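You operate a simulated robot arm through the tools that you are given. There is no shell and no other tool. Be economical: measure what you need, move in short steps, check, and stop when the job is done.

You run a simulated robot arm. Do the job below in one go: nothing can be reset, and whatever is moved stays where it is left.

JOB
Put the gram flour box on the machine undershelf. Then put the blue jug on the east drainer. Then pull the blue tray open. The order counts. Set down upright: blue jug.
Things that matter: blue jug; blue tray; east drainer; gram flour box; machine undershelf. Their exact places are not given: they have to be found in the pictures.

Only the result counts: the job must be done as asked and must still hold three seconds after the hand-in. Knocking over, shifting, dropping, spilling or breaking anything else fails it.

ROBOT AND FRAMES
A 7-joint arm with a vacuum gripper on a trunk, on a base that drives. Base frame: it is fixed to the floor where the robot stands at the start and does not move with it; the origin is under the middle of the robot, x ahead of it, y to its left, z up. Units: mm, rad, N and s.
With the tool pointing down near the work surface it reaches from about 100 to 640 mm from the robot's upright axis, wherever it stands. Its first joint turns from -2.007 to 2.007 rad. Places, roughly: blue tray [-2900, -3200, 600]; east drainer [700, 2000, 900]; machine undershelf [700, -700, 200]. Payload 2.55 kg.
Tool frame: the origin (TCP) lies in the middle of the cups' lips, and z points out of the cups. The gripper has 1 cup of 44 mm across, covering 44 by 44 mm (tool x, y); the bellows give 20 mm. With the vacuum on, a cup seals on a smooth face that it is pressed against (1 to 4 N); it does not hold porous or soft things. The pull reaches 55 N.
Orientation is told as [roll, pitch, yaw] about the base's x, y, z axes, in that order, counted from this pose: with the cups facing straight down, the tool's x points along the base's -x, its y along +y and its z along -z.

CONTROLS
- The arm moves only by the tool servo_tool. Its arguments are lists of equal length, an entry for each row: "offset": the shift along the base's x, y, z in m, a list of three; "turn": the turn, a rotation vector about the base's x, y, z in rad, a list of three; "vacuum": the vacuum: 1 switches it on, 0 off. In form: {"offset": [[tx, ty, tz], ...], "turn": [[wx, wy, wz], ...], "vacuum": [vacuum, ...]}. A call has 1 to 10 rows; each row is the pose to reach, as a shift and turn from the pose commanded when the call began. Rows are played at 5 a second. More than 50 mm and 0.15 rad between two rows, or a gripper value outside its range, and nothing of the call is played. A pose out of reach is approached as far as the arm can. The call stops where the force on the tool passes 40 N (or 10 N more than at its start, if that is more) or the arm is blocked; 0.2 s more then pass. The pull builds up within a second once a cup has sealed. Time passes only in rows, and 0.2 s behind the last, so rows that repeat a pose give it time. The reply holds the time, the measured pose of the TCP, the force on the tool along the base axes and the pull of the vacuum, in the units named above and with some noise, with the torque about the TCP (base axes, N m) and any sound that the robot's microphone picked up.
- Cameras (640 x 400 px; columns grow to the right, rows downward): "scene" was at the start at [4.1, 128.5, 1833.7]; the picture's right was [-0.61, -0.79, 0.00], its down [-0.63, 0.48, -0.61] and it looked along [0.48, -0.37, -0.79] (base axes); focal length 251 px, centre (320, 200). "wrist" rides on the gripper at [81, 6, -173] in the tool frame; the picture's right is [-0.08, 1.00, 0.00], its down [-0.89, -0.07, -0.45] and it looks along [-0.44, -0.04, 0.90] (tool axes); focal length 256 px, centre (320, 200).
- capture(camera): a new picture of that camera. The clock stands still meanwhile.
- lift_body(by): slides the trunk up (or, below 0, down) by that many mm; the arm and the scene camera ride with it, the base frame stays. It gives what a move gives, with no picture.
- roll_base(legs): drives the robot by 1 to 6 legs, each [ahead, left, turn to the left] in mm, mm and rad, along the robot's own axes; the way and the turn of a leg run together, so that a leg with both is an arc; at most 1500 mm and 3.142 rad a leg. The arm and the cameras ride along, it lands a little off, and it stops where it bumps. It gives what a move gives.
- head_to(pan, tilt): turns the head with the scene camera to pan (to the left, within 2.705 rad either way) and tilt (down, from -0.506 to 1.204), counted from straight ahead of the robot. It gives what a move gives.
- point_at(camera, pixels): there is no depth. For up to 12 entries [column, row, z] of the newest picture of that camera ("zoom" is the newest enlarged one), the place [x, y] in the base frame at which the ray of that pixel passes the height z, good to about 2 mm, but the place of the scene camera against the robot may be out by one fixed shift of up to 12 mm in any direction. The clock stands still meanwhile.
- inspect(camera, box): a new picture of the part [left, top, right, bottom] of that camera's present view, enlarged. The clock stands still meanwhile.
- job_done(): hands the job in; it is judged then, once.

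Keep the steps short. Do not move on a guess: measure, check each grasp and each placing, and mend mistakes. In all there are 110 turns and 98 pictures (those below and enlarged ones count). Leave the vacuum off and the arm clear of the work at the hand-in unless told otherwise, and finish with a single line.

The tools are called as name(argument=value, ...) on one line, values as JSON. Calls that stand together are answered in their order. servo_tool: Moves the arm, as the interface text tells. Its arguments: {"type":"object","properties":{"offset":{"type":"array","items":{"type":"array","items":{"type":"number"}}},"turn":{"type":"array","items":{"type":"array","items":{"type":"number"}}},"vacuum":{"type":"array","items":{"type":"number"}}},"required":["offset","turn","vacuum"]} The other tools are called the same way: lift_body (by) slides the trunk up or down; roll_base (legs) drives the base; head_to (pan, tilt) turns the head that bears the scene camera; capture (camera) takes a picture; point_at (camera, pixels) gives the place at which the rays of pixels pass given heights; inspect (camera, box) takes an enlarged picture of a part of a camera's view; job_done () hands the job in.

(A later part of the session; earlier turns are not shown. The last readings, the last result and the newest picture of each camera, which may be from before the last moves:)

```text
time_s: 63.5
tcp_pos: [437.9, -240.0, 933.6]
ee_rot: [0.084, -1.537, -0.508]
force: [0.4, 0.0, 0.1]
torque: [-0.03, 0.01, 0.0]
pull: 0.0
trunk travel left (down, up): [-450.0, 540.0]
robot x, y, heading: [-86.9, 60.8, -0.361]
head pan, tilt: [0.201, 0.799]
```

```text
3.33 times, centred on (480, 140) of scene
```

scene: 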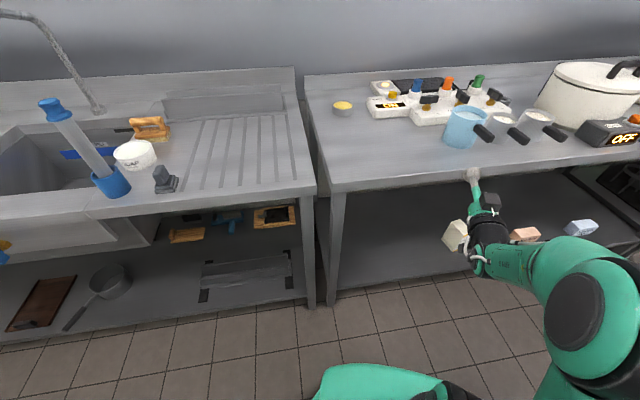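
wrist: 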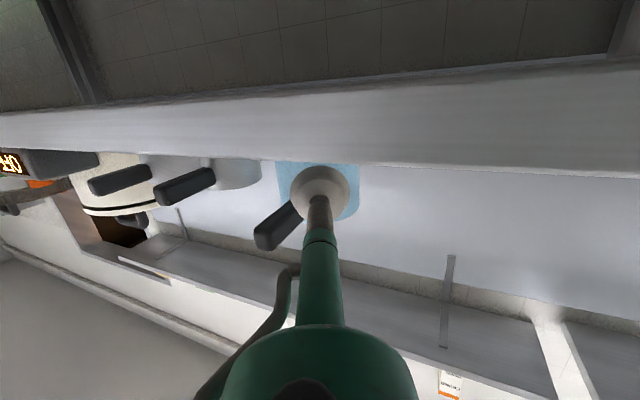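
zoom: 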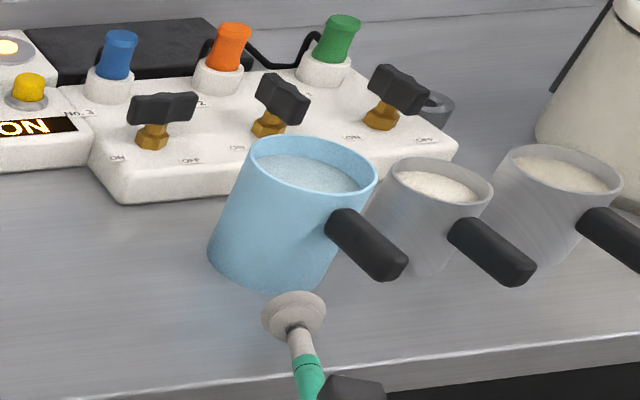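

Clear aim: the handle is well to the right of the cup and the jug axis is about 2 mm off the tool line. Contact should come in about 75 mm. I'll drive ahead 58 mm with a small lateral correction.

roll_base(legs=[[58, -6, 0]])

capture(camera="wrist")

inspect(camera="scene", box=[400, 80, 560, 200])

```text
time_s: 64.4
tcp_pos: [489.7, -266.4, 933.6]
ee_rot: [0.082, -1.537, -0.509]
force: [0.6, 1.0, -0.3]
torque: [0.02, -0.01, -0.01]
pull: 0.0
trunk travel left (down, up): [-450.0, 540.0]
robot x, y, heading: [-35.4, 34.2, -0.361]
head pan, tilt: [0.201, 0.799]
```

```text
60 pictures are left
```

wrist: 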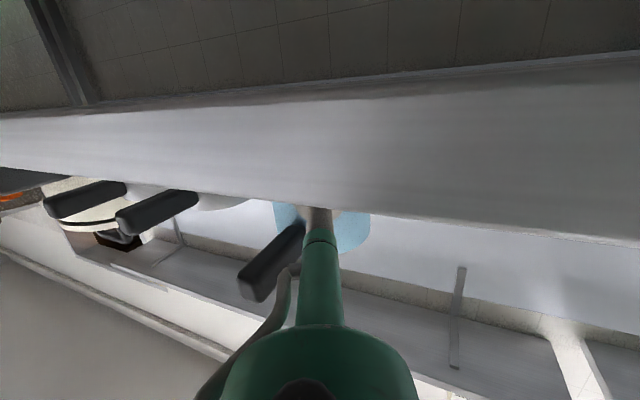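

```text
3.33 times, centred on (480, 140) of scene
```

zoom: 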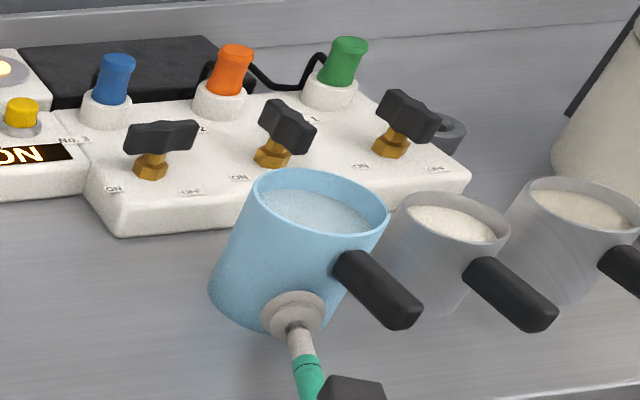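

Aim is good: the jug is centred at column 321. About 17 mm remains. I'll advance along the tool axis in small steps with the vacuum on.

servo_tool(offset=[[0.007, -0.003, 0.001], [0.0115, -0.005, 0.001], [0.015, -0.0068, 0.001], [0.018, -0.008, 0.001], [0.018, -0.008, 0.001]], turn=[[0, 0, 0], [0, 0, 0], [0, 0, 0], [0, 0, 0], [0, 0, 0]], vacuum=[1, 1, 1, 1, 1])

```text
time_s: 65.6
tcp_pos: [506.4, -273.6, 936.7]
ee_rot: [0.08, -1.538, -0.502]
force: [-1.8, 1.0, 3.0]
torque: [-0.22, -0.28, -0.04]
pull: 54.4
trunk travel left (down, up): [-450.0, 540.0]
robot x, y, heading: [-32.0, 35.0, -0.359]
head pan, tilt: [0.201, 0.799]
```

It sealed: pull is 54 N. I'll lift slowly and watch the tilt.

servo_tool(offset=[[0, 0, 0.004], [0, 0, 0.01], [0, 0, 0.018], [0, 0, 0.026], [0, 0, 0.035]], turn=[[0, 0, 0], [0, 0, 0], [0, 0, 0], [0, 0, 0], [0, 0, 0]], vacuum=[1, 1, 1, 1, 1])

inspect(camera="scene", box=[400, 60, 560, 180])

```text
time_s: 66.8
tcp_pos: [507.6, -272.7, 969.5]
ee_rot: [0.084, -1.535, -0.511]
force: [-0.6, 1.4, -2.5]
torque: [0.01, 0.06, 0.04]
pull: 55.2
trunk travel left (down, up): [-450.0, 540.0]
robot x, y, heading: [-36.9, 32.6, -0.361]
head pan, tilt: [0.201, 0.799]
```

```text
3.33 times, centred on (480, 120) of scene
```

zoom: 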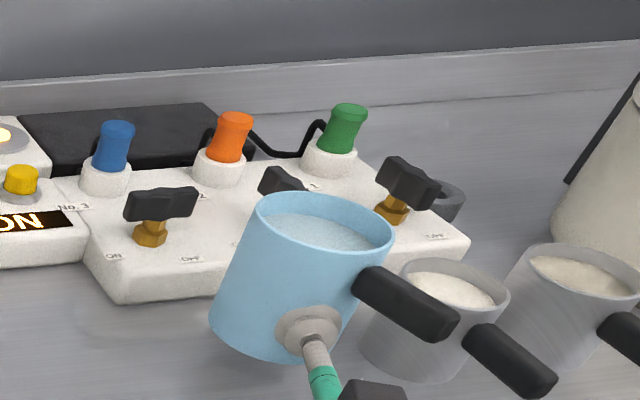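

The jug is up and hangs level, weighing about 2.5 N. I'll raise the trunk 120 mm, then back out.

lift_body(by=120)

roll_base(legs=[[-240, 0, 0]])

capture(camera="scene")

```text
time_s: 68.3
tcp_pos: [507.1, -273.5, 1089.8]
ee_rot: [0.087, -1.537, -0.511]
force: [0.6, -0.7, -0.9]
torque: [0.03, 0.05, 0.0]
pull: 55.2
trunk travel left (down, up): [-570.0, 420.0]
robot x, y, heading: [-39.1, 34.8, -0.355]
head pan, tilt: [0.201, 0.799]
```

```text
time_s: 70.1
tcp_pos: [283.9, -189.5, 1090.0]
ee_rot: [0.089, -1.535, -0.518]
force: [0.0, 0.9, -2.5]
torque: [-0.01, 0.1, 0.04]
pull: 55.2
trunk travel left (down, up): [-570.0, 420.0]
robot x, y, heading: [-255.8, 122.1, -0.363]
head pan, tilt: [0.201, 0.799]
```

```text
57 pictures are left
```

scene: 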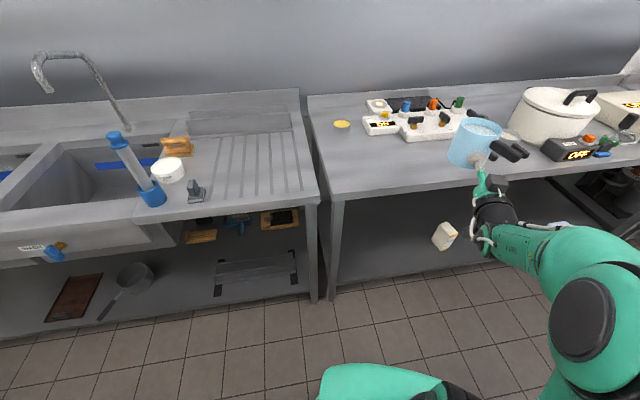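

The jug is held. The box on the shelf at (443,236) looks slanted, so I'll enlarge it to check.

inspect(camera="scene", box=[400, 190, 500, 270])

```text
5.00 times, centred on (450, 230) of scene
```

zoom: 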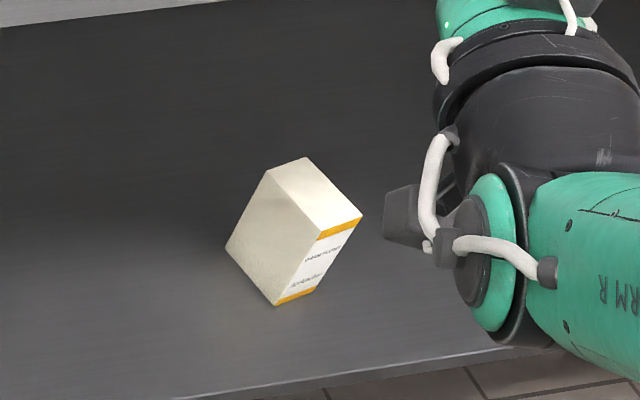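

Checked against the camera's vanishing point, the box is upright. I'll turn the base back to heading 0 and look along the route to the east drainer.

roll_base(legs=[[-50, 0, 0], [0, 0, 0.363]])

head_to(pan=1.5, tilt=0.75)

capture(camera="scene")

```text
time_s: 72.1
tcp_pos: [311.6, 36.8, 1090.0]
ee_rot: [0.085, -1.535, -0.155]
force: [0.3, 0.0, -1.5]
torque: [-0.03, 0.06, 0.04]
pull: 55.1
trunk travel left (down, up): [-570.0, 420.0]
robot x, y, heading: [-305.5, 133.3, -0.007]
head pan, tilt: [0.201, 0.799]
```

```text
time_s: 73.6
tcp_pos: [312.4, 36.7, 1089.6]
ee_rot: [0.088, -1.535, -0.158]
force: [0.2, -0.2, -1.4]
torque: [-0.04, 0.08, 0.04]
pull: 54.8
trunk travel left (down, up): [-570.0, 420.0]
robot x, y, heading: [-302.7, 138.5, -0.002]
head pan, tilt: [1.499, 0.75]
```

```text
55 pictures are left
```

scene: 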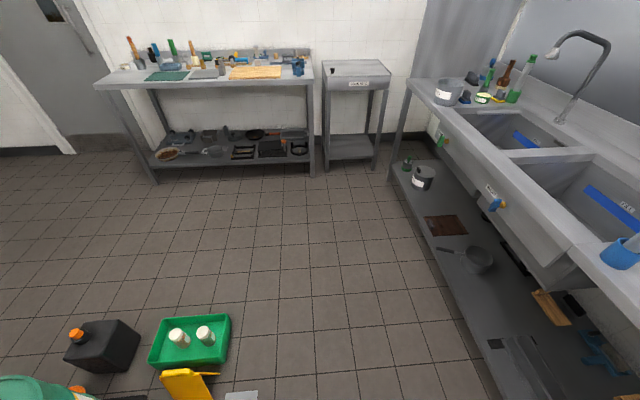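

point_at(camera="scene", pixels=[[230, 345, 0], [230, 320, 40], [245, 395, 0], [218, 375, 200], [445, 100, 900], [412, 92, 900], [490, 118, 900], [545, 95, 900], [382, 165, 0], [500, 105, 900], [590, 240, 900]])

inspect(camera="scene", box=[390, 30, 620, 170])

```text
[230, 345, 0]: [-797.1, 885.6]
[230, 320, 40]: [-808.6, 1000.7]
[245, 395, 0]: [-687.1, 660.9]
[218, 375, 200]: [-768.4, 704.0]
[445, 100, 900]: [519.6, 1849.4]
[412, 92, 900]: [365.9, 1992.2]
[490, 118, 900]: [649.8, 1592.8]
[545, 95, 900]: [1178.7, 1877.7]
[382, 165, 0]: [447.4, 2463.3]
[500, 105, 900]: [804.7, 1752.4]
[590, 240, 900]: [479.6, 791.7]
```

```text
2.78 times, centred on (505, 100) of scene
```

zoom: 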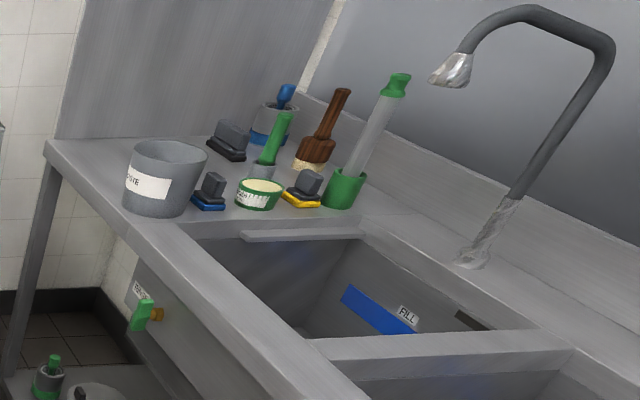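

The east drainer is the flat area beyond the sinks, around y 1750–2200. It is partly occupied by a gray pot and some bottles. The aisle is clear, so I'll drive left 1500 mm.

roll_base(legs=[[0, 1500, 0]])

head_to(pan=0.5, tilt=0.75)

capture(camera="scene")

```text
time_s: 80.9
tcp_pos: [316.2, 1512.8, 1089.9]
ee_rot: [0.08, -1.534, -0.144]
force: [-0.1, 0.3, -1.6]
torque: [-0.03, 0.06, 0.02]
pull: 55.3
trunk travel left (down, up): [-570.0, 420.0]
robot x, y, heading: [-298.2, 1605.1, -0.0]
head pan, tilt: [1.499, 0.75]
```

```text
time_s: 82.2
tcp_pos: [316.0, 1513.4, 1089.3]
ee_rot: [0.085, -1.537, -0.15]
force: [-0.7, -0.2, -1.9]
torque: [-0.02, 0.06, 0.08]
pull: 54.2
trunk travel left (down, up): [-570.0, 420.0]
robot x, y, heading: [-298.8, 1611.0, 0.005]
head pan, tilt: [0.499, 0.75]
```

```text
53 pictures are left
```

scene: 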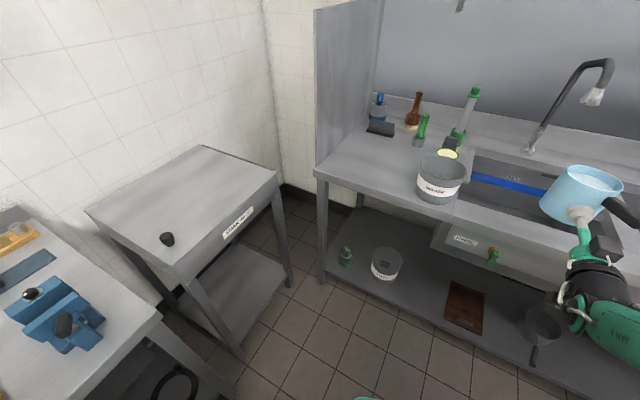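

inspect(camera="scene", box=[310, 80, 490, 220])

point_at(camera="scene", pixels=[[320, 172, 900], [417, 195, 900], [437, 203, 900], [368, 132, 900], [394, 136, 900], [412, 145, 900], [365, 170, 900], [440, 222, 900], [372, 125, 900], [395, 155, 900], [385, 175, 900]])

```text
2.86 times, centred on (400, 150) of scene
```

zoom: 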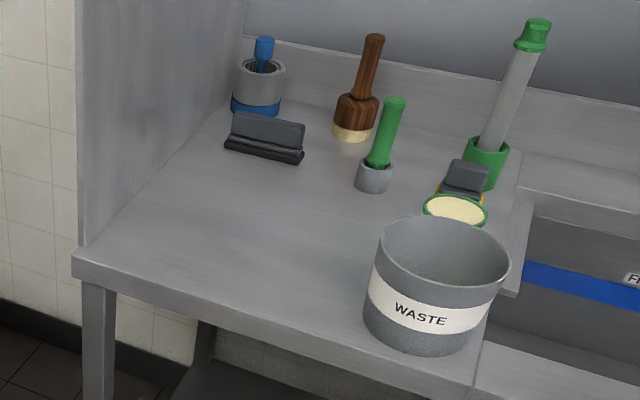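

```text
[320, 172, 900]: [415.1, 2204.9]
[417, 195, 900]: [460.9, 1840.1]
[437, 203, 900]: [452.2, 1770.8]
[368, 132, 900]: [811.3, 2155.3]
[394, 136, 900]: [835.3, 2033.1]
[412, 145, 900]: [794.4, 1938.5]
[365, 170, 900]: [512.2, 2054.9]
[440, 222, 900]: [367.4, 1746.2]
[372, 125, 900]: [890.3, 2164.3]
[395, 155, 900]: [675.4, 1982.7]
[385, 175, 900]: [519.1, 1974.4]
```

The free area is x 420–780, y 1900–2190, and the jug should end at about (560, 2030). That needs the robot near (−105, 2130), so I'll check the side tables' clearance on the left.

point_at(camera="scene", pixels=[[277, 178, 900], [183, 277, 900], [290, 285, 0], [243, 355, 0], [160, 318, 900], [230, 395, 0], [277, 178, 850], [183, 277, 850]])

```text
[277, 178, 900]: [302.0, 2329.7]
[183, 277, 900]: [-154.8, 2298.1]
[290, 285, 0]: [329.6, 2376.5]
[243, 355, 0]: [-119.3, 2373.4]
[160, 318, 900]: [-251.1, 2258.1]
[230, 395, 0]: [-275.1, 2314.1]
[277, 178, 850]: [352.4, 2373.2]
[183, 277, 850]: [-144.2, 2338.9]
```

The side table's front is at y ≈ 2330, so I'll turn 0.3 left to keep the base away from it. I drive along the front first, and enter over the drainer only afterwards.

roll_base(legs=[[0, 0, 0.3], [94, 305, 0]])

head_to(pan=0.15, tilt=0.8)

capture(camera="scene")

```text
time_s: 85.3
tcp_pos: [318.2, 2016.2, 1090.3]
ee_rot: [0.069, -1.534, 0.162]
force: [0.5, 0.6, -1.7]
torque: [-0.05, 0.05, -0.01]
pull: 54.5
trunk travel left (down, up): [-570.0, 420.0]
robot x, y, heading: [-300.1, 1924.1, 0.299]
head pan, tilt: [0.499, 0.75]
```

```text
time_s: 86.1
tcp_pos: [317.8, 2015.9, 1089.2]
ee_rot: [0.085, -1.535, 0.146]
force: [0.5, 0.2, -2.0]
torque: [-0.02, 0.06, 0.01]
pull: 55.2
trunk travel left (down, up): [-570.0, 420.0]
robot x, y, heading: [-300.3, 1929.6, 0.293]
head pan, tilt: [0.15, 0.799]
```

```text
51 pictures are left
```

scene: 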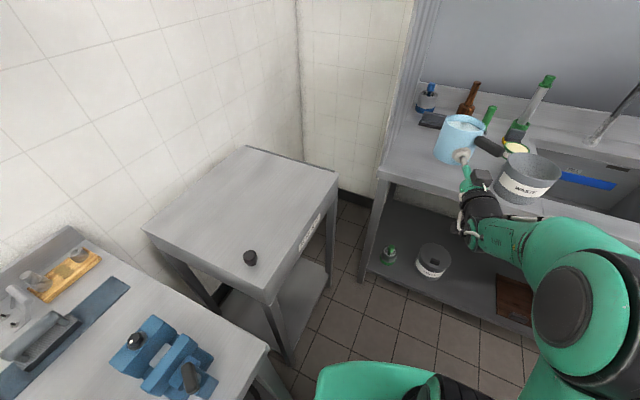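

Clear so far. Now I'll move in +x by about 190 mm over the drainer. The jug bottom is at z ≈ 1054, above everything nearby.

roll_base(legs=[[183, -56, 0]])

head_to(pan=-0.2, tilt=0.9)

capture(camera="scene")

```text
time_s: 87.7
tcp_pos: [507.6, 2017.9, 1089.3]
ee_rot: [0.088, -1.534, 0.146]
force: [1.2, 0.1, -2.5]
torque: [-0.04, 0.03, 0.02]
pull: 54.9
trunk travel left (down, up): [-570.0, 420.0]
robot x, y, heading: [-109.1, 1932.7, 0.303]
head pan, tilt: [0.15, 0.799]
```

```text
time_s: 88.5
tcp_pos: [508.4, 2017.1, 1089.0]
ee_rot: [0.083, -1.534, 0.148]
force: [-0.1, 0.2, -2.0]
torque: [-0.03, 0.06, 0.0]
pull: 54.5
trunk travel left (down, up): [-570.0, 420.0]
robot x, y, heading: [-109.0, 1931.3, 0.299]
head pan, tilt: [-0.201, 0.901]
```

```text
50 pictures are left
```

scene: 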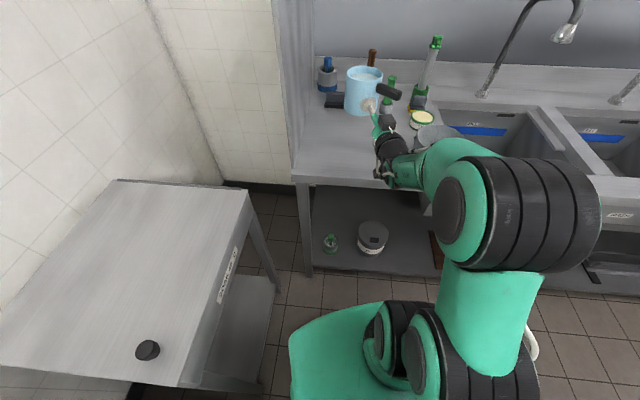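

The jug is over the free spot and all arm links stay in front of the counter's edge. I'll lower the trunk 130 mm, leaving the jug bottom about 20 mm above the surface.

lift_body(by=-130)

inspect(camera="scene", box=[280, 40, 480, 200])

```text
time_s: 90.1
tcp_pos: [508.6, 2018.6, 958.5]
ee_rot: [0.085, -1.535, 0.148]
force: [-0.7, 0.3, -1.5]
torque: [-0.08, 0.06, 0.02]
pull: 55.1
trunk travel left (down, up): [-440.0, 550.0]
robot x, y, heading: [-108.1, 1929.2, 0.299]
head pan, tilt: [-0.201, 0.901]
```

```text
2.50 times, centred on (380, 120) of scene
```

zoom: 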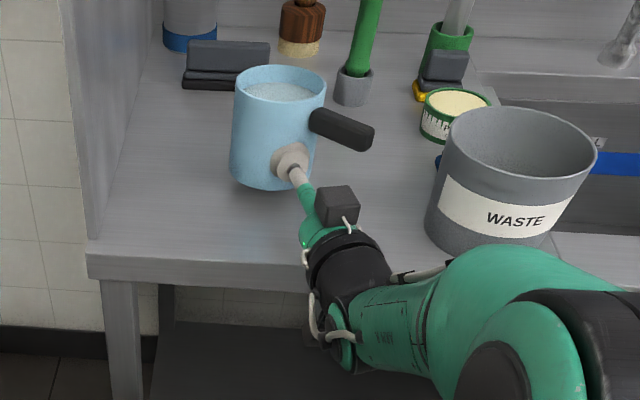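

The spot is clear. I'll lower gently until the jug touches.

servo_tool(offset=[[0, 0, -0.008], [0, 0, -0.014], [0, 0, -0.018], [0, 0, -0.02], [0, 0, -0.022]], turn=[[0, 0, 0], [0, 0, 0], [0, 0, 0], [0, 0, 0], [0, 0, 0]], vacuum=[1, 1, 1, 1, 1])

```text
time_s: 91.3
tcp_pos: [508.7, 2017.5, 937.4]
ee_rot: [0.079, -1.535, 0.154]
force: [0.2, 0.2, -0.8]
torque: [-0.01, -0.08, 0.02]
pull: 55.1
trunk travel left (down, up): [-440.0, 550.0]
robot x, y, heading: [-106.0, 1928.0, 0.298]
head pan, tilt: [-0.201, 0.901]
```

The weight is starting to transfer. I'll take smaller steps down.

servo_tool(offset=[[0, 0, -0.001], [0, 0, -0.002], [0, 0, -0.003]], turn=[[0, 0, 0], [0, 0, 0], [0, 0, 0]], vacuum=[1, 1, 1])

inspect(camera="scene", box=[330, 60, 410, 120])

```text
time_s: 92.1
tcp_pos: [508.4, 2017.6, 937.1]
ee_rot: [0.075, -1.541, 0.159]
force: [-1.0, 0.0, 6.3]
torque: [0.05, -0.52, 0.0]
pull: 55.0
trunk travel left (down, up): [-440.0, 550.0]
robot x, y, heading: [-109.7, 1930.1, 0.298]
head pan, tilt: [-0.201, 0.901]
```

```text
6.67 times, centred on (370, 90) of scene
```

zoom: 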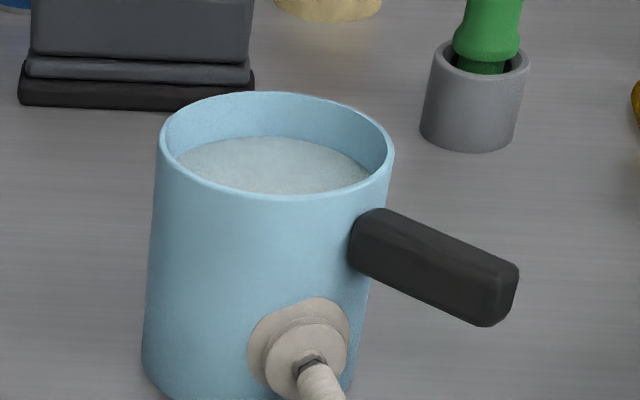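

The jug stands on the surface with 6 N of support. I'll ease up 2 mm, release the vacuum, wait, and back off along the tool axis.

servo_tool(offset=[[0, 0, 0.002], [0, 0, 0.002], [0, 0, 0.002], [0, 0, 0.002], [-0.005, -0.001, 0.002], [-0.02, -0.005, 0.002], [-0.05, -0.012, 0.002]], turn=[[0, 0, 0], [0, 0, 0], [0, 0, 0], [0, 0, 0], [0, 0, 0], [0, 0, 0], [0, 0, 0]], vacuum=[1, 0, 0, 0, 0, 0, 0])

capture(camera="scene")

```text
time_s: 93.7
tcp_pos: [458.0, 2004.4, 933.8]
ee_rot: [0.085, -1.535, 0.147]
force: [0.7, 0.7, -0.1]
torque: [0.01, 0.0, 0.02]
pull: 0.0
trunk travel left (down, up): [-440.0, 550.0]
robot x, y, heading: [-111.7, 1930.4, 0.297]
head pan, tilt: [-0.201, 0.901]
```

```text
47 pictures are left
```

scene: 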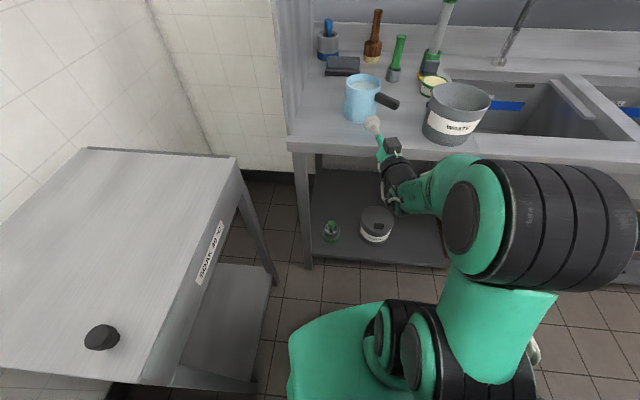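

The jug stands upright and released. I'll back out −x, bring heading to 0 (mid-aisle), raise the tool and look for a route to the tray.

roll_base(legs=[[-240, 74, 0], [-100, -400, 0]])

inspect(camera="scene", box=[220, 0, 480, 160])

head_to(pan=2.3, tilt=0.55)

capture(camera="scene")

```text
time_s: 97.7
tcp_pos: [225.2, 1591.7, 932.9]
ee_rot: [0.091, -1.535, 0.136]
force: [-0.7, 0.4, -0.7]
torque: [0.01, -0.01, 0.01]
pull: 0.1
trunk travel left (down, up): [-440.0, 550.0]
robot x, y, heading: [-341.0, 1520.2, 0.294]
head pan, tilt: [-0.201, 0.901]
```

```text
2.46 times, centred on (350, 80) of scene
```

zoom: 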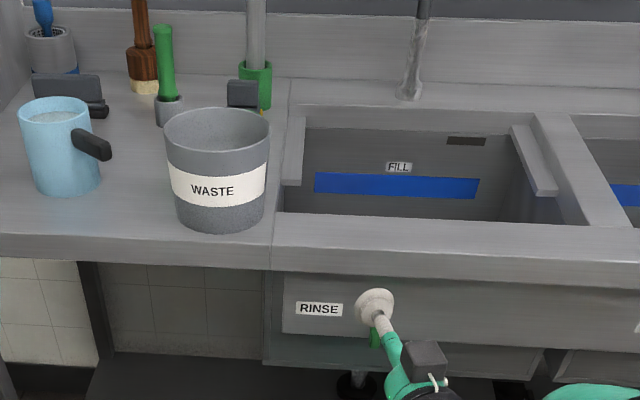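

```text
time_s: 99.9
tcp_pos: [223.5, 1591.3, 933.5]
ee_rot: [0.084, -1.535, 0.142]
force: [0.3, -0.1, -0.1]
torque: [0.01, 0.04, -0.01]
pull: 0.0
trunk travel left (down, up): [-440.0, 550.0]
robot x, y, heading: [-341.4, 1517.3, 0.293]
head pan, tilt: [2.3, 0.55]
```

```text
45 pictures are left
```

scene: 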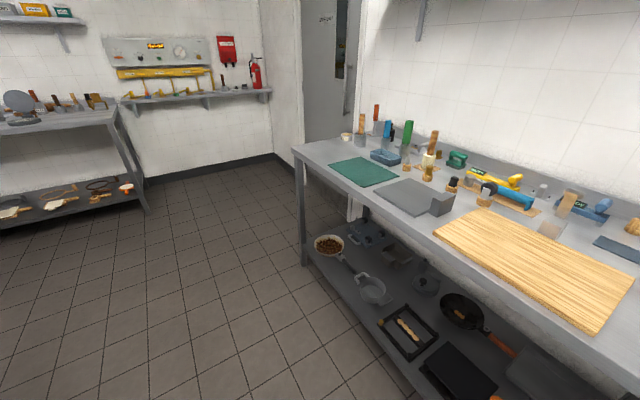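

lift_body(by=350)

head_to(pan=-2.7, tilt=0.6)

capture(camera="scene")

```text
time_s: 103.4
tcp_pos: [225.0, 1591.1, 1283.2]
ee_rot: [0.082, -1.534, 0.144]
force: [0.9, 0.1, -0.2]
torque: [0.02, -0.01, -0.02]
pull: 0.2
trunk travel left (down, up): [-790.0, 200.0]
robot x, y, heading: [-342.2, 1521.1, 0.292]
head pan, tilt: [2.3, 0.55]
```

```text
time_s: 107.3
tcp_pos: [224.4, 1592.2, 1284.6]
ee_rot: [0.085, -1.534, 0.142]
force: [-0.4, 0.4, -0.4]
torque: [0.01, 0.0, -0.02]
pull: 0.1
trunk travel left (down, up): [-790.0, 200.0]
robot x, y, heading: [-341.4, 1520.7, 0.293]
head pan, tilt: [-2.7, 0.6]
```

```text
44 pictures are left
```

scene: 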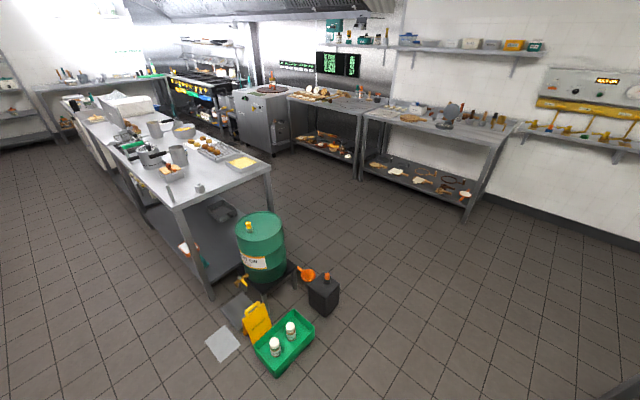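

inspect(camera="scene", box=[120, 50, 310, 170])

point_at(camera="scene", pixels=[[340, 300, 0], [270, 175, 900], [238, 155, 0], [245, 110, 700], [210, 140, 700], [272, 153, 0], [358, 178, 0], [465, 220, 0], [290, 295, 0], [185, 95, 600], [205, 97, 600], [235, 135, 0]])

```text
3.33 times, centred on (215, 110) of scene
```

zoom: 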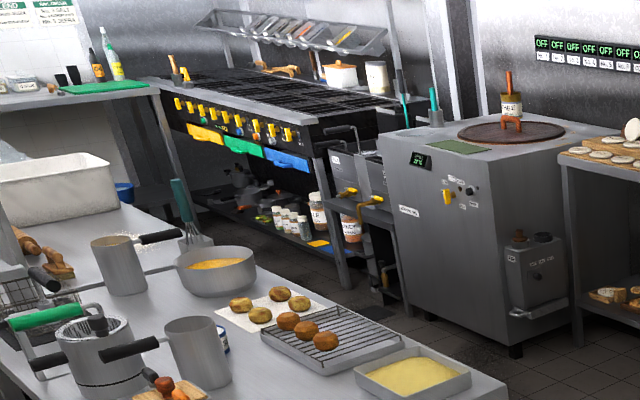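

```text
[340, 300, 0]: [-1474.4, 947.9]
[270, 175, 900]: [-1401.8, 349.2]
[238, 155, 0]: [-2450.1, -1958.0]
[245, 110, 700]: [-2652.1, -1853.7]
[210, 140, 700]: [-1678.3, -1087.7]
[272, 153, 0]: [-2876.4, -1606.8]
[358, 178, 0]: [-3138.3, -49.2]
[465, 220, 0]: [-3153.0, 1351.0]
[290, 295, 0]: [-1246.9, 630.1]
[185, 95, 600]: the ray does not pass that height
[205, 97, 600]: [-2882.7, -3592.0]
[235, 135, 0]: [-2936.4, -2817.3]
```

The yellow, green and blue trays sit under the griddle's front and face +x, near x ≈ −2850, y ≈ −3000 to −3500. The back aisle, x −2600 to −1450, looks free. I'll turn to face −y and move sideways into that aisle.

roll_base(legs=[[0, 0, -1.864], [0, -850, 0], [0, -850, 0]])

head_to(pan=-0.2, tilt=0.55)

capture(camera="scene")

```text
time_s: 120.4
tcp_pos: [-2138.7, 977.4, 1283.4]
ee_rot: [0.092, -1.534, -1.741]
force: [0.7, -0.2, 0.3]
torque: [0.03, -0.01, 0.0]
pull: 0.0
trunk travel left (down, up): [-790.0, 200.0]
robot x, y, heading: [-2037.1, 1539.3, -1.584]
head pan, tilt: [-2.7, 0.6]
```

```text
time_s: 122.7
tcp_pos: [-2139.1, 977.0, 1283.8]
ee_rot: [0.083, -1.534, -1.735]
force: [0.0, 0.0, 0.6]
torque: [0.01, -0.02, 0.03]
pull: 0.1
trunk travel left (down, up): [-790.0, 200.0]
robot x, y, heading: [-2036.6, 1540.2, -1.584]
head pan, tilt: [-0.201, 0.55]
```

```text
42 pictures are left
```

scene: 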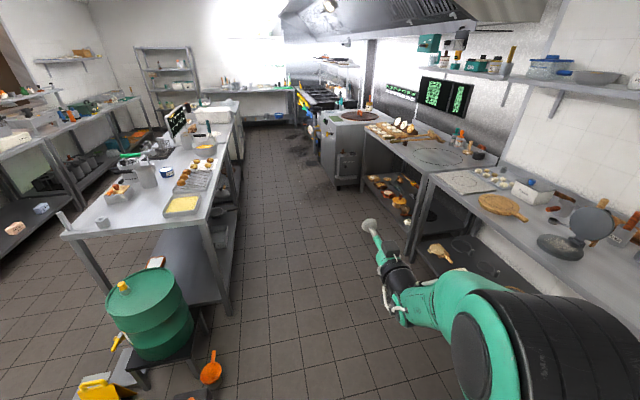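

point_at(camera="scene", pixels=[[225, 310, 0], [240, 190, 0], [365, 190, 0], [330, 180, 0], [408, 262, 0], [240, 160, 0], [318, 130, 900], [242, 112, 900]])

roll_base(legs=[[1400, 0, 0]])

capture(camera="scene")

```text
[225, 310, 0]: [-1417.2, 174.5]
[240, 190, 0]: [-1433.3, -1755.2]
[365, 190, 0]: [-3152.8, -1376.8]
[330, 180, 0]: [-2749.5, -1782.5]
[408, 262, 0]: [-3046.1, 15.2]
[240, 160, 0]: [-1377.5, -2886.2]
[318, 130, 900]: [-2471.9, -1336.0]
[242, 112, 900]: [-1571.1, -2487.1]
```

```text
time_s: 129.5
tcp_pos: [-2119.5, -404.1, 1284.2]
ee_rot: [0.085, -1.534, -1.706]
force: [-0.3, 0.5, 0.7]
torque: [0.03, 0.0, 0.01]
pull: 0.1
trunk travel left (down, up): [-790.0, 200.0]
robot x, y, heading: [-2034.7, 162.3, -1.555]
head pan, tilt: [-0.201, 0.55]
```

```text
41 pictures are left
```

scene: 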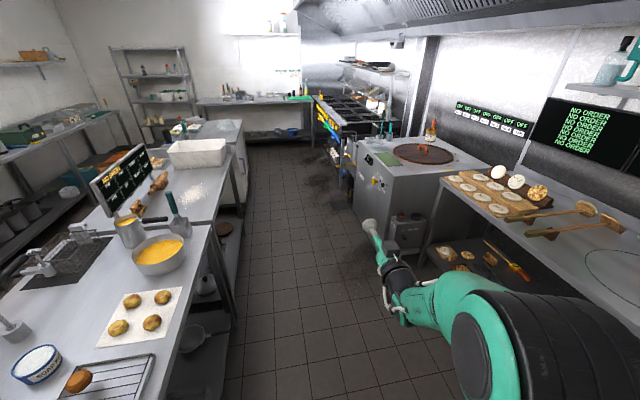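

The aisle ahead is clear. I'll go 1500 mm more.

roll_base(legs=[[1500, 0, 0]])

head_to(pan=-0.45, tilt=0.6)

capture(camera="scene")

```text
time_s: 136.9
tcp_pos: [-2102.3, -1882.6, 1283.5]
ee_rot: [0.084, -1.533, -1.709]
force: [1.1, 0.2, -0.2]
torque: [0.04, -0.01, -0.02]
pull: 0.0
trunk travel left (down, up): [-790.0, 200.0]
robot x, y, heading: [-2013.8, -1319.1, -1.557]
head pan, tilt: [-0.201, 0.55]
```

```text
time_s: 137.7
tcp_pos: [-2101.4, -1881.7, 1283.7]
ee_rot: [0.084, -1.536, -1.708]
force: [-0.9, -0.3, -0.2]
torque: [0.01, -0.03, -0.01]
pull: 0.0
trunk travel left (down, up): [-790.0, 200.0]
robot x, y, heading: [-2013.1, -1313.8, -1.562]
head pan, tilt: [-0.45, 0.6]
```

```text
40 pictures are left
```

scene: 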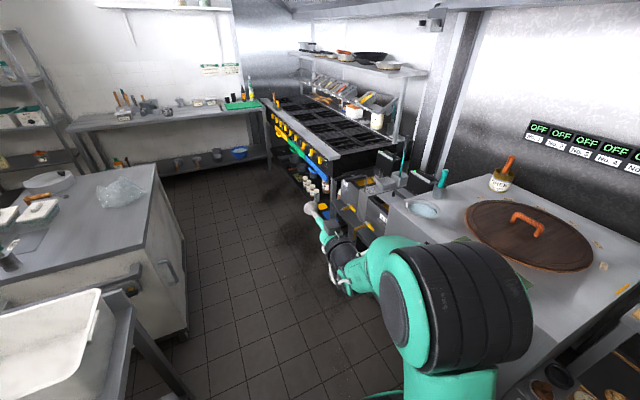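

The range and its coloured trays are ahead on the right. I'll move 1300 mm more, then look at the trays from the front.

roll_base(legs=[[1300, 0, 0]])

head_to(pan=-1.0, tilt=0.75)

capture(camera="scene")

```text
time_s: 144.1
tcp_pos: [-2083.6, -3171.3, 1284.4]
ee_rot: [0.084, -1.535, -1.705]
force: [-1.0, 0.0, 0.1]
torque: [0.0, 0.02, 0.04]
pull: 0.1
trunk travel left (down, up): [-790.0, 200.0]
robot x, y, heading: [-1995.6, -2603.7, -1.556]
head pan, tilt: [-0.45, 0.6]
```

```text
time_s: 145.1
tcp_pos: [-2083.1, -3171.2, 1285.3]
ee_rot: [0.086, -1.534, -1.708]
force: [0.3, -0.8, -0.5]
torque: [0.02, -0.01, -0.03]
pull: 0.0
trunk travel left (down, up): [-790.0, 200.0]
robot x, y, heading: [-1996.7, -2605.6, -1.555]
head pan, tilt: [-1.0, 0.75]
```

```text
39 pictures are left
```

scene: 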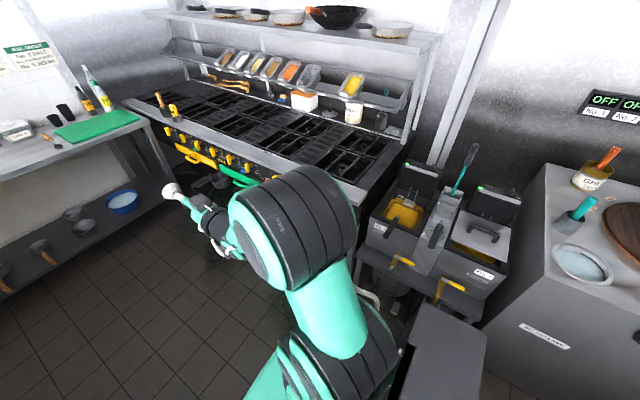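

I'll turn right to face the range (−x), move left to the trays' y, and lower the trunk to view their fronts.

roll_base(legs=[[0, 0, -1.586], [0, 560, 0]])

lift_body(by=-350)

head_to(pan=0.2, tilt=0.6)

capture(camera="scene")

```text
time_s: 152.3
tcp_pos: [-2582.4, -3046.0, 1284.5]
ee_rot: [0.075, -1.535, 2.954]
force: [0.8, -1.3, 0.4]
torque: [-0.02, -0.03, 0.0]
pull: 0.1
trunk travel left (down, up): [-790.0, 200.0]
robot x, y, heading: [-2025.2, -3165.0, 3.095]
head pan, tilt: [-1.0, 0.75]
```

```text
time_s: 155.7
tcp_pos: [-2583.2, -3045.4, 933.9]
ee_rot: [0.086, -1.536, 2.941]
force: [-0.1, 0.3, 0.8]
torque: [0.0, 0.02, -0.04]
pull: 0.0
trunk travel left (down, up): [-440.0, 550.0]
robot x, y, heading: [-2022.3, -3168.1, 3.089]
head pan, tilt: [-1.0, 0.75]
```

```text
time_s: 157.1
tcp_pos: [-2582.0, -3044.1, 933.9]
ee_rot: [0.086, -1.534, 2.942]
force: [0.0, 0.6, 0.0]
torque: [0.02, -0.03, 0.02]
pull: 0.1
trunk travel left (down, up): [-440.0, 550.0]
robot x, y, heading: [-2025.4, -3165.8, 3.091]
head pan, tilt: [0.201, 0.6]
```

```text
38 pictures are left
```

scene: 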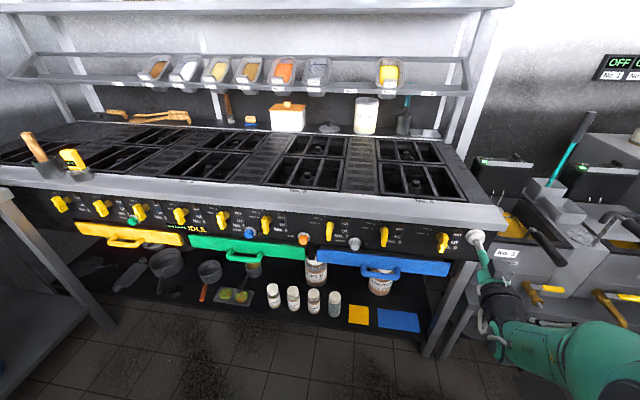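

The blue tray is a drawer front at (318–450, 252–277) with a bar handle at its centre. I'll enlarge it and measure.

inspect(camera="scene", box=[300, 225, 470, 310])

point_at(camera="scene", pixels=[[318, 252, 700], [318, 262, 650], [450, 276, 650], [450, 263, 700], [382, 275, 650], [425, 355, 0], [465, 262, 700], [318, 252, 720], [450, 263, 720], [318, 252, 600], [450, 263, 600]])

```text
3.76 times, centred on (385, 268) of scene
```

zoom: 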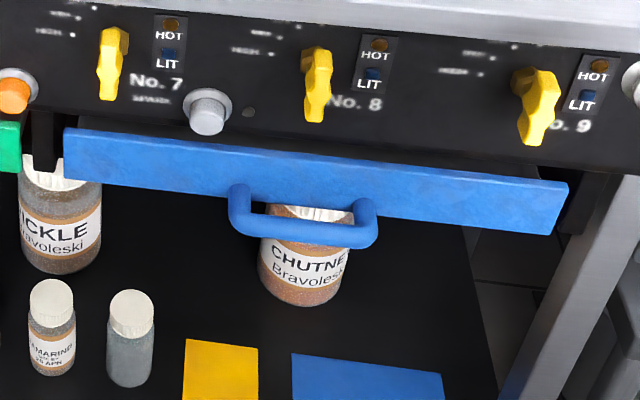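

```text
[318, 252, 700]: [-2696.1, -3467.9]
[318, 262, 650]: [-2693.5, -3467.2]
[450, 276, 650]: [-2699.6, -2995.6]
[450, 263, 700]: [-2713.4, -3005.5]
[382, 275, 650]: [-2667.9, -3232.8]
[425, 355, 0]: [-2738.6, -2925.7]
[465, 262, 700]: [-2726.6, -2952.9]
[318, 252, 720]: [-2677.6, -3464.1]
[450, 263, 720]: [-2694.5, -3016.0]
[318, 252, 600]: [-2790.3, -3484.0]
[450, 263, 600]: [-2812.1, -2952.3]
```

The panel is about 470 wide and about 50 tall, but its depth and height are ambiguous from one view. I'll square up the heading (+0.11) and lower the trunk 280 for a second view.

roll_base(legs=[[0, 0, 0.11]])

lift_body(by=-280)

capture(camera="scene")

capture(camera="wrist")

```text
time_s: 158.0
tcp_pos: [-2592.0, -3106.9, 934.1]
ee_rot: [0.086, -1.534, 3.054]
force: [-0.3, -0.5, 0.6]
torque: [0.01, 0.0, 0.02]
pull: 0.1
trunk travel left (down, up): [-440.0, 550.0]
robot x, y, heading: [-2024.3, -3164.5, -3.083]
head pan, tilt: [0.201, 0.6]
```

```text
time_s: 160.9
tcp_pos: [-2595.3, -3107.3, 651.6]
ee_rot: [0.065, -1.531, 3.074]
force: [0.6, 0.3, 0.5]
torque: [-0.01, -0.01, -0.02]
pull: 0.0
trunk travel left (down, up): [-160.0, 830.0]
robot x, y, heading: [-2027.0, -3166.3, -3.081]
head pan, tilt: [0.201, 0.6]
```

```text
36 pictures are left
```

scene: 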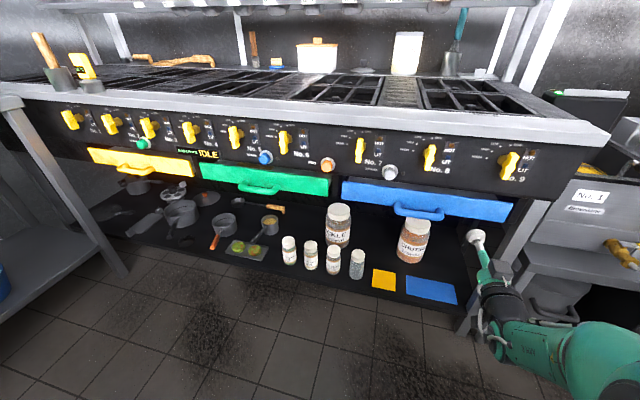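

```text
35 pictures are left
```

wrist: 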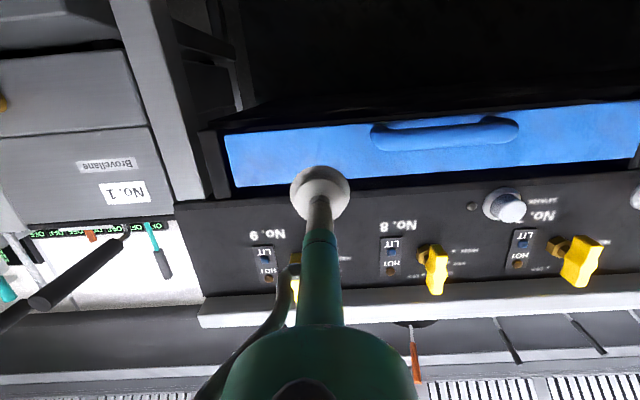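

The wrist camera sees the panel well. I'll triangulate the panel corners using this second height.

inspect(camera="scene", box=[330, 165, 530, 265])

point_at(camera="scene", pixels=[[512, 203, 700], [512, 203, 650], [512, 203, 600], [507, 222, 650], [507, 222, 600], [342, 181, 700], [342, 181, 650], [342, 202, 650], [342, 202, 600], [418, 213, 600], [418, 213, 650]])

point_at(camera="wrist", pixels=[[236, 187, 700], [236, 187, 680], [225, 136, 600], [225, 136, 620], [420, 170, 700], [420, 120, 600], [500, 120, 600]])

```text
3.20 times, centred on (430, 215) of scene
```

zoom: 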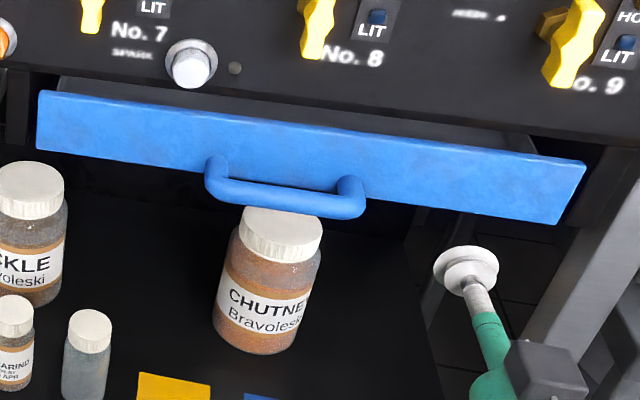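

```text
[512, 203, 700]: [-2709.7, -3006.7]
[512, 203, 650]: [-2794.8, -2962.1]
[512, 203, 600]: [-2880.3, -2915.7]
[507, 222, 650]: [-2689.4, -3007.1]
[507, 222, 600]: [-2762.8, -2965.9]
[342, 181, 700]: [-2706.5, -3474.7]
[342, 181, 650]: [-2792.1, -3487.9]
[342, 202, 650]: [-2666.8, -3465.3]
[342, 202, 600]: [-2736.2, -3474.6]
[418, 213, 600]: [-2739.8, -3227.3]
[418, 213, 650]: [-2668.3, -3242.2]
```

```text
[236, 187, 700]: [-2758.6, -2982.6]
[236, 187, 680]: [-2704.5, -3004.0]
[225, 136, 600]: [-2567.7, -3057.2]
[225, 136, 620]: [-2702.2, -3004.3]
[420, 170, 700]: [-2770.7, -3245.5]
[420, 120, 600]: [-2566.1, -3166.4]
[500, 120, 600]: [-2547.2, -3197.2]
```

Triangulated panel: front at x ≈ −2716, z ≈ 622–684, right end at y ≈ −3000, handle from y −3170 to −3295. The tool at (−2595, −3107, 652) already points at free panel beside the handle. I'll drive ahead 98 mm.

roll_base(legs=[[98, 3, 0]])

capture(camera="wrist")

inspect(camera="scene", box=[400, 150, 600, 300])

```text
time_s: 162.0
tcp_pos: [-2692.1, -3115.6, 651.4]
ee_rot: [0.066, -1.53, 3.072]
force: [-1.0, 0.1, -0.2]
torque: [0.02, 0.02, 0.02]
pull: 0.0
trunk travel left (down, up): [-160.0, 830.0]
robot x, y, heading: [-2119.5, -3176.2, -3.086]
head pan, tilt: [0.201, 0.6]
```

```text
33 pictures are left
```

wrist: 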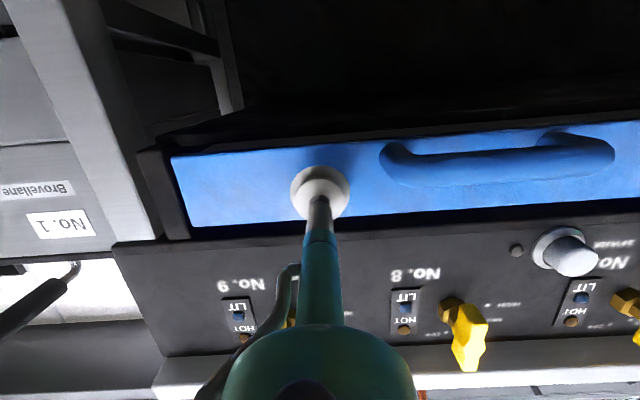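

```text
2.67 times, centred on (500, 225) of scene
```

zoom: 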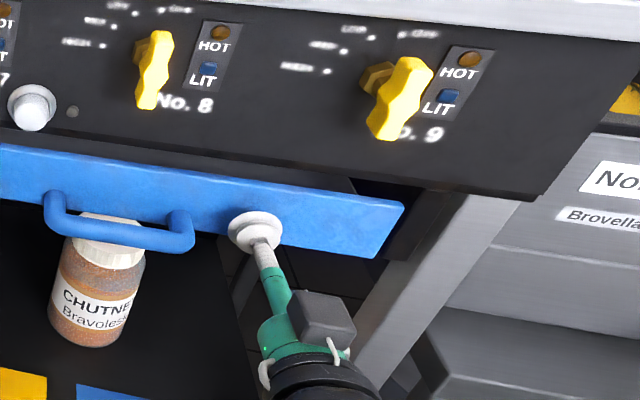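

The cup is centred on the panel's height, right beside the handle. I'll press ahead in small steps with the vacuum on.

servo_tool(offset=[[-0.012, 0, 0], [-0.018, 0, 0], [-0.022, 0, 0], [-0.026, 0, 0], [-0.028, 0, 0], [-0.028, 0, 0]], turn=[[0, 0, 0], [0, 0, 0], [0, 0, 0], [0, 0, 0], [0, 0, 0], [0, 0, 0]], vacuum=[1, 1, 1, 1, 1, 1])

```text
time_s: 163.4
tcp_pos: [-2717.8, -3115.3, 654.5]
ee_rot: [0.074, -1.536, 3.063]
force: [11.9, -1.4, -0.3]
torque: [0.14, 0.6, 0.16]
pull: 54.6
trunk travel left (down, up): [-160.0, 830.0]
robot x, y, heading: [-2118.2, -3173.6, -3.076]
head pan, tilt: [0.201, 0.6]
```

It sealed at 54.6 N. I'll pull the tray slowly toward +x.

servo_tool(offset=[[0.01, 0, 0], [0.025, 0, 0], [0.045, 0, 0], [0.065, 0, 0], [0.085, 0, 0], [0.105, 0, 0], [0.125, 0, 0]], turn=[[0, 0, 0], [0, 0, 0], [0, 0, 0], [0, 0, 0], [0, 0, 0], [0, 0, 0], [0, 0, 0]], vacuum=[1, 1, 1, 1, 1, 1, 1])

capture(camera="scene")

```text
time_s: 165.0
tcp_pos: [-2639.4, -3112.9, 658.9]
ee_rot: [0.119, -1.517, 3.019]
force: [2.2, -7.3, -17.6]
torque: [0.0, -0.25, 0.07]
pull: 55.0
out of reach, approached as far as the arm can: row 4, 5, 6, 7
trunk travel left (down, up): [-160.0, 830.0]
robot x, y, heading: [-2120.4, -3177.3, -3.083]
head pan, tilt: [0.201, 0.6]
```

```text
31 pictures are left
```

scene: 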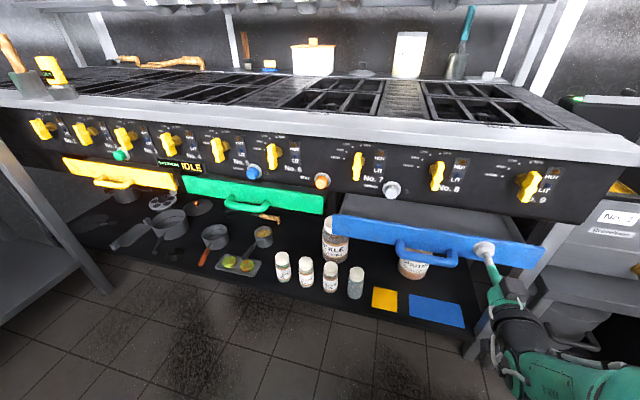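

The tray is out about 78 mm and the arm has reached its folded limit. I'll pull the rest with the base, in short straight drives.

servo_tool(offset=[[0, 0, -0.003], [0, 0, -0.005]], turn=[[0, 0, 0], [0, 0, 0]], vacuum=[1, 1])

roll_base(legs=[[-80, 5, 0]])

```text
time_s: 165.6
tcp_pos: [-2641.3, -3111.1, 661.7]
ee_rot: [0.092, -1.524, 3.038]
force: [1.3, 3.8, -12.8]
torque: [-0.34, -0.15, 0.3]
pull: 54.0
trunk travel left (down, up): [-160.0, 830.0]
robot x, y, heading: [-2123.2, -3175.3, -3.08]
head pan, tilt: [0.201, 0.6]
```

```text
time_s: 166.7
tcp_pos: [-2560.7, -3113.1, 661.6]
ee_rot: [0.085, -1.522, 3.048]
force: [3.2, 17.2, -7.4]
torque: [0.05, -0.09, 0.12]
pull: 54.6
trunk travel left (down, up): [-160.0, 830.0]
robot x, y, heading: [-2039.9, -3176.1, -3.086]
head pan, tilt: [0.201, 0.6]
```

About 157 mm open and still held. I'll go another 80 mm, letting the side force relax.

roll_base(legs=[[-80, 0, 0]])

capture(camera="scene")

```text
time_s: 167.7
tcp_pos: [-2481.2, -3109.4, 661.4]
ee_rot: [0.055, -1.521, 3.082]
force: [2.0, -17.6, 2.5]
torque: [-0.03, 0.0, -0.09]
pull: 54.5
trunk travel left (down, up): [-160.0, 830.0]
robot x, y, heading: [-1960.3, -3174.3, -3.082]
head pan, tilt: [0.201, 0.6]
```

```text
30 pictures are left
```

scene: 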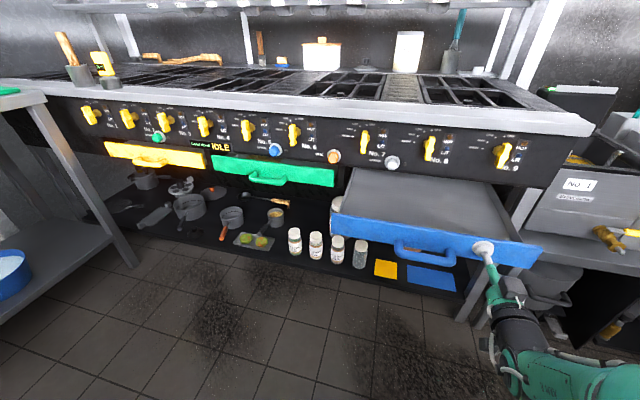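

About 237 mm open, with no end stop felt. I'll continue in 60 mm steps.

roll_base(legs=[[-60, 5, 0]])

roll_base(legs=[[-50, 3, 0]])

```text
time_s: 168.7
tcp_pos: [-2420.7, -3109.8, 660.6]
ee_rot: [0.079, -1.522, 3.054]
force: [2.5, 12.2, 3.2]
torque: [0.51, 0.0, 0.07]
pull: 55.3
trunk travel left (down, up): [-160.0, 830.0]
robot x, y, heading: [-1899.1, -3173.6, -3.078]
head pan, tilt: [0.201, 0.6]
```

```text
time_s: 169.5
tcp_pos: [-2415.7, -3110.9, 666.9]
ee_rot: [-0.013, -1.538, -3.133]
force: [-10.0, 1.2, 1.0]
torque: [0.04, -0.57, -0.04]
pull: 54.9
trunk travel left (down, up): [-160.0, 830.0]
robot x, y, heading: [-1893.4, -3172.9, -3.076]
head pan, tilt: [0.201, 0.6]
stopped in leg 1: the force on the tool passed its limit (the readings are from after the stop); the commanded pose is now the measured one
```

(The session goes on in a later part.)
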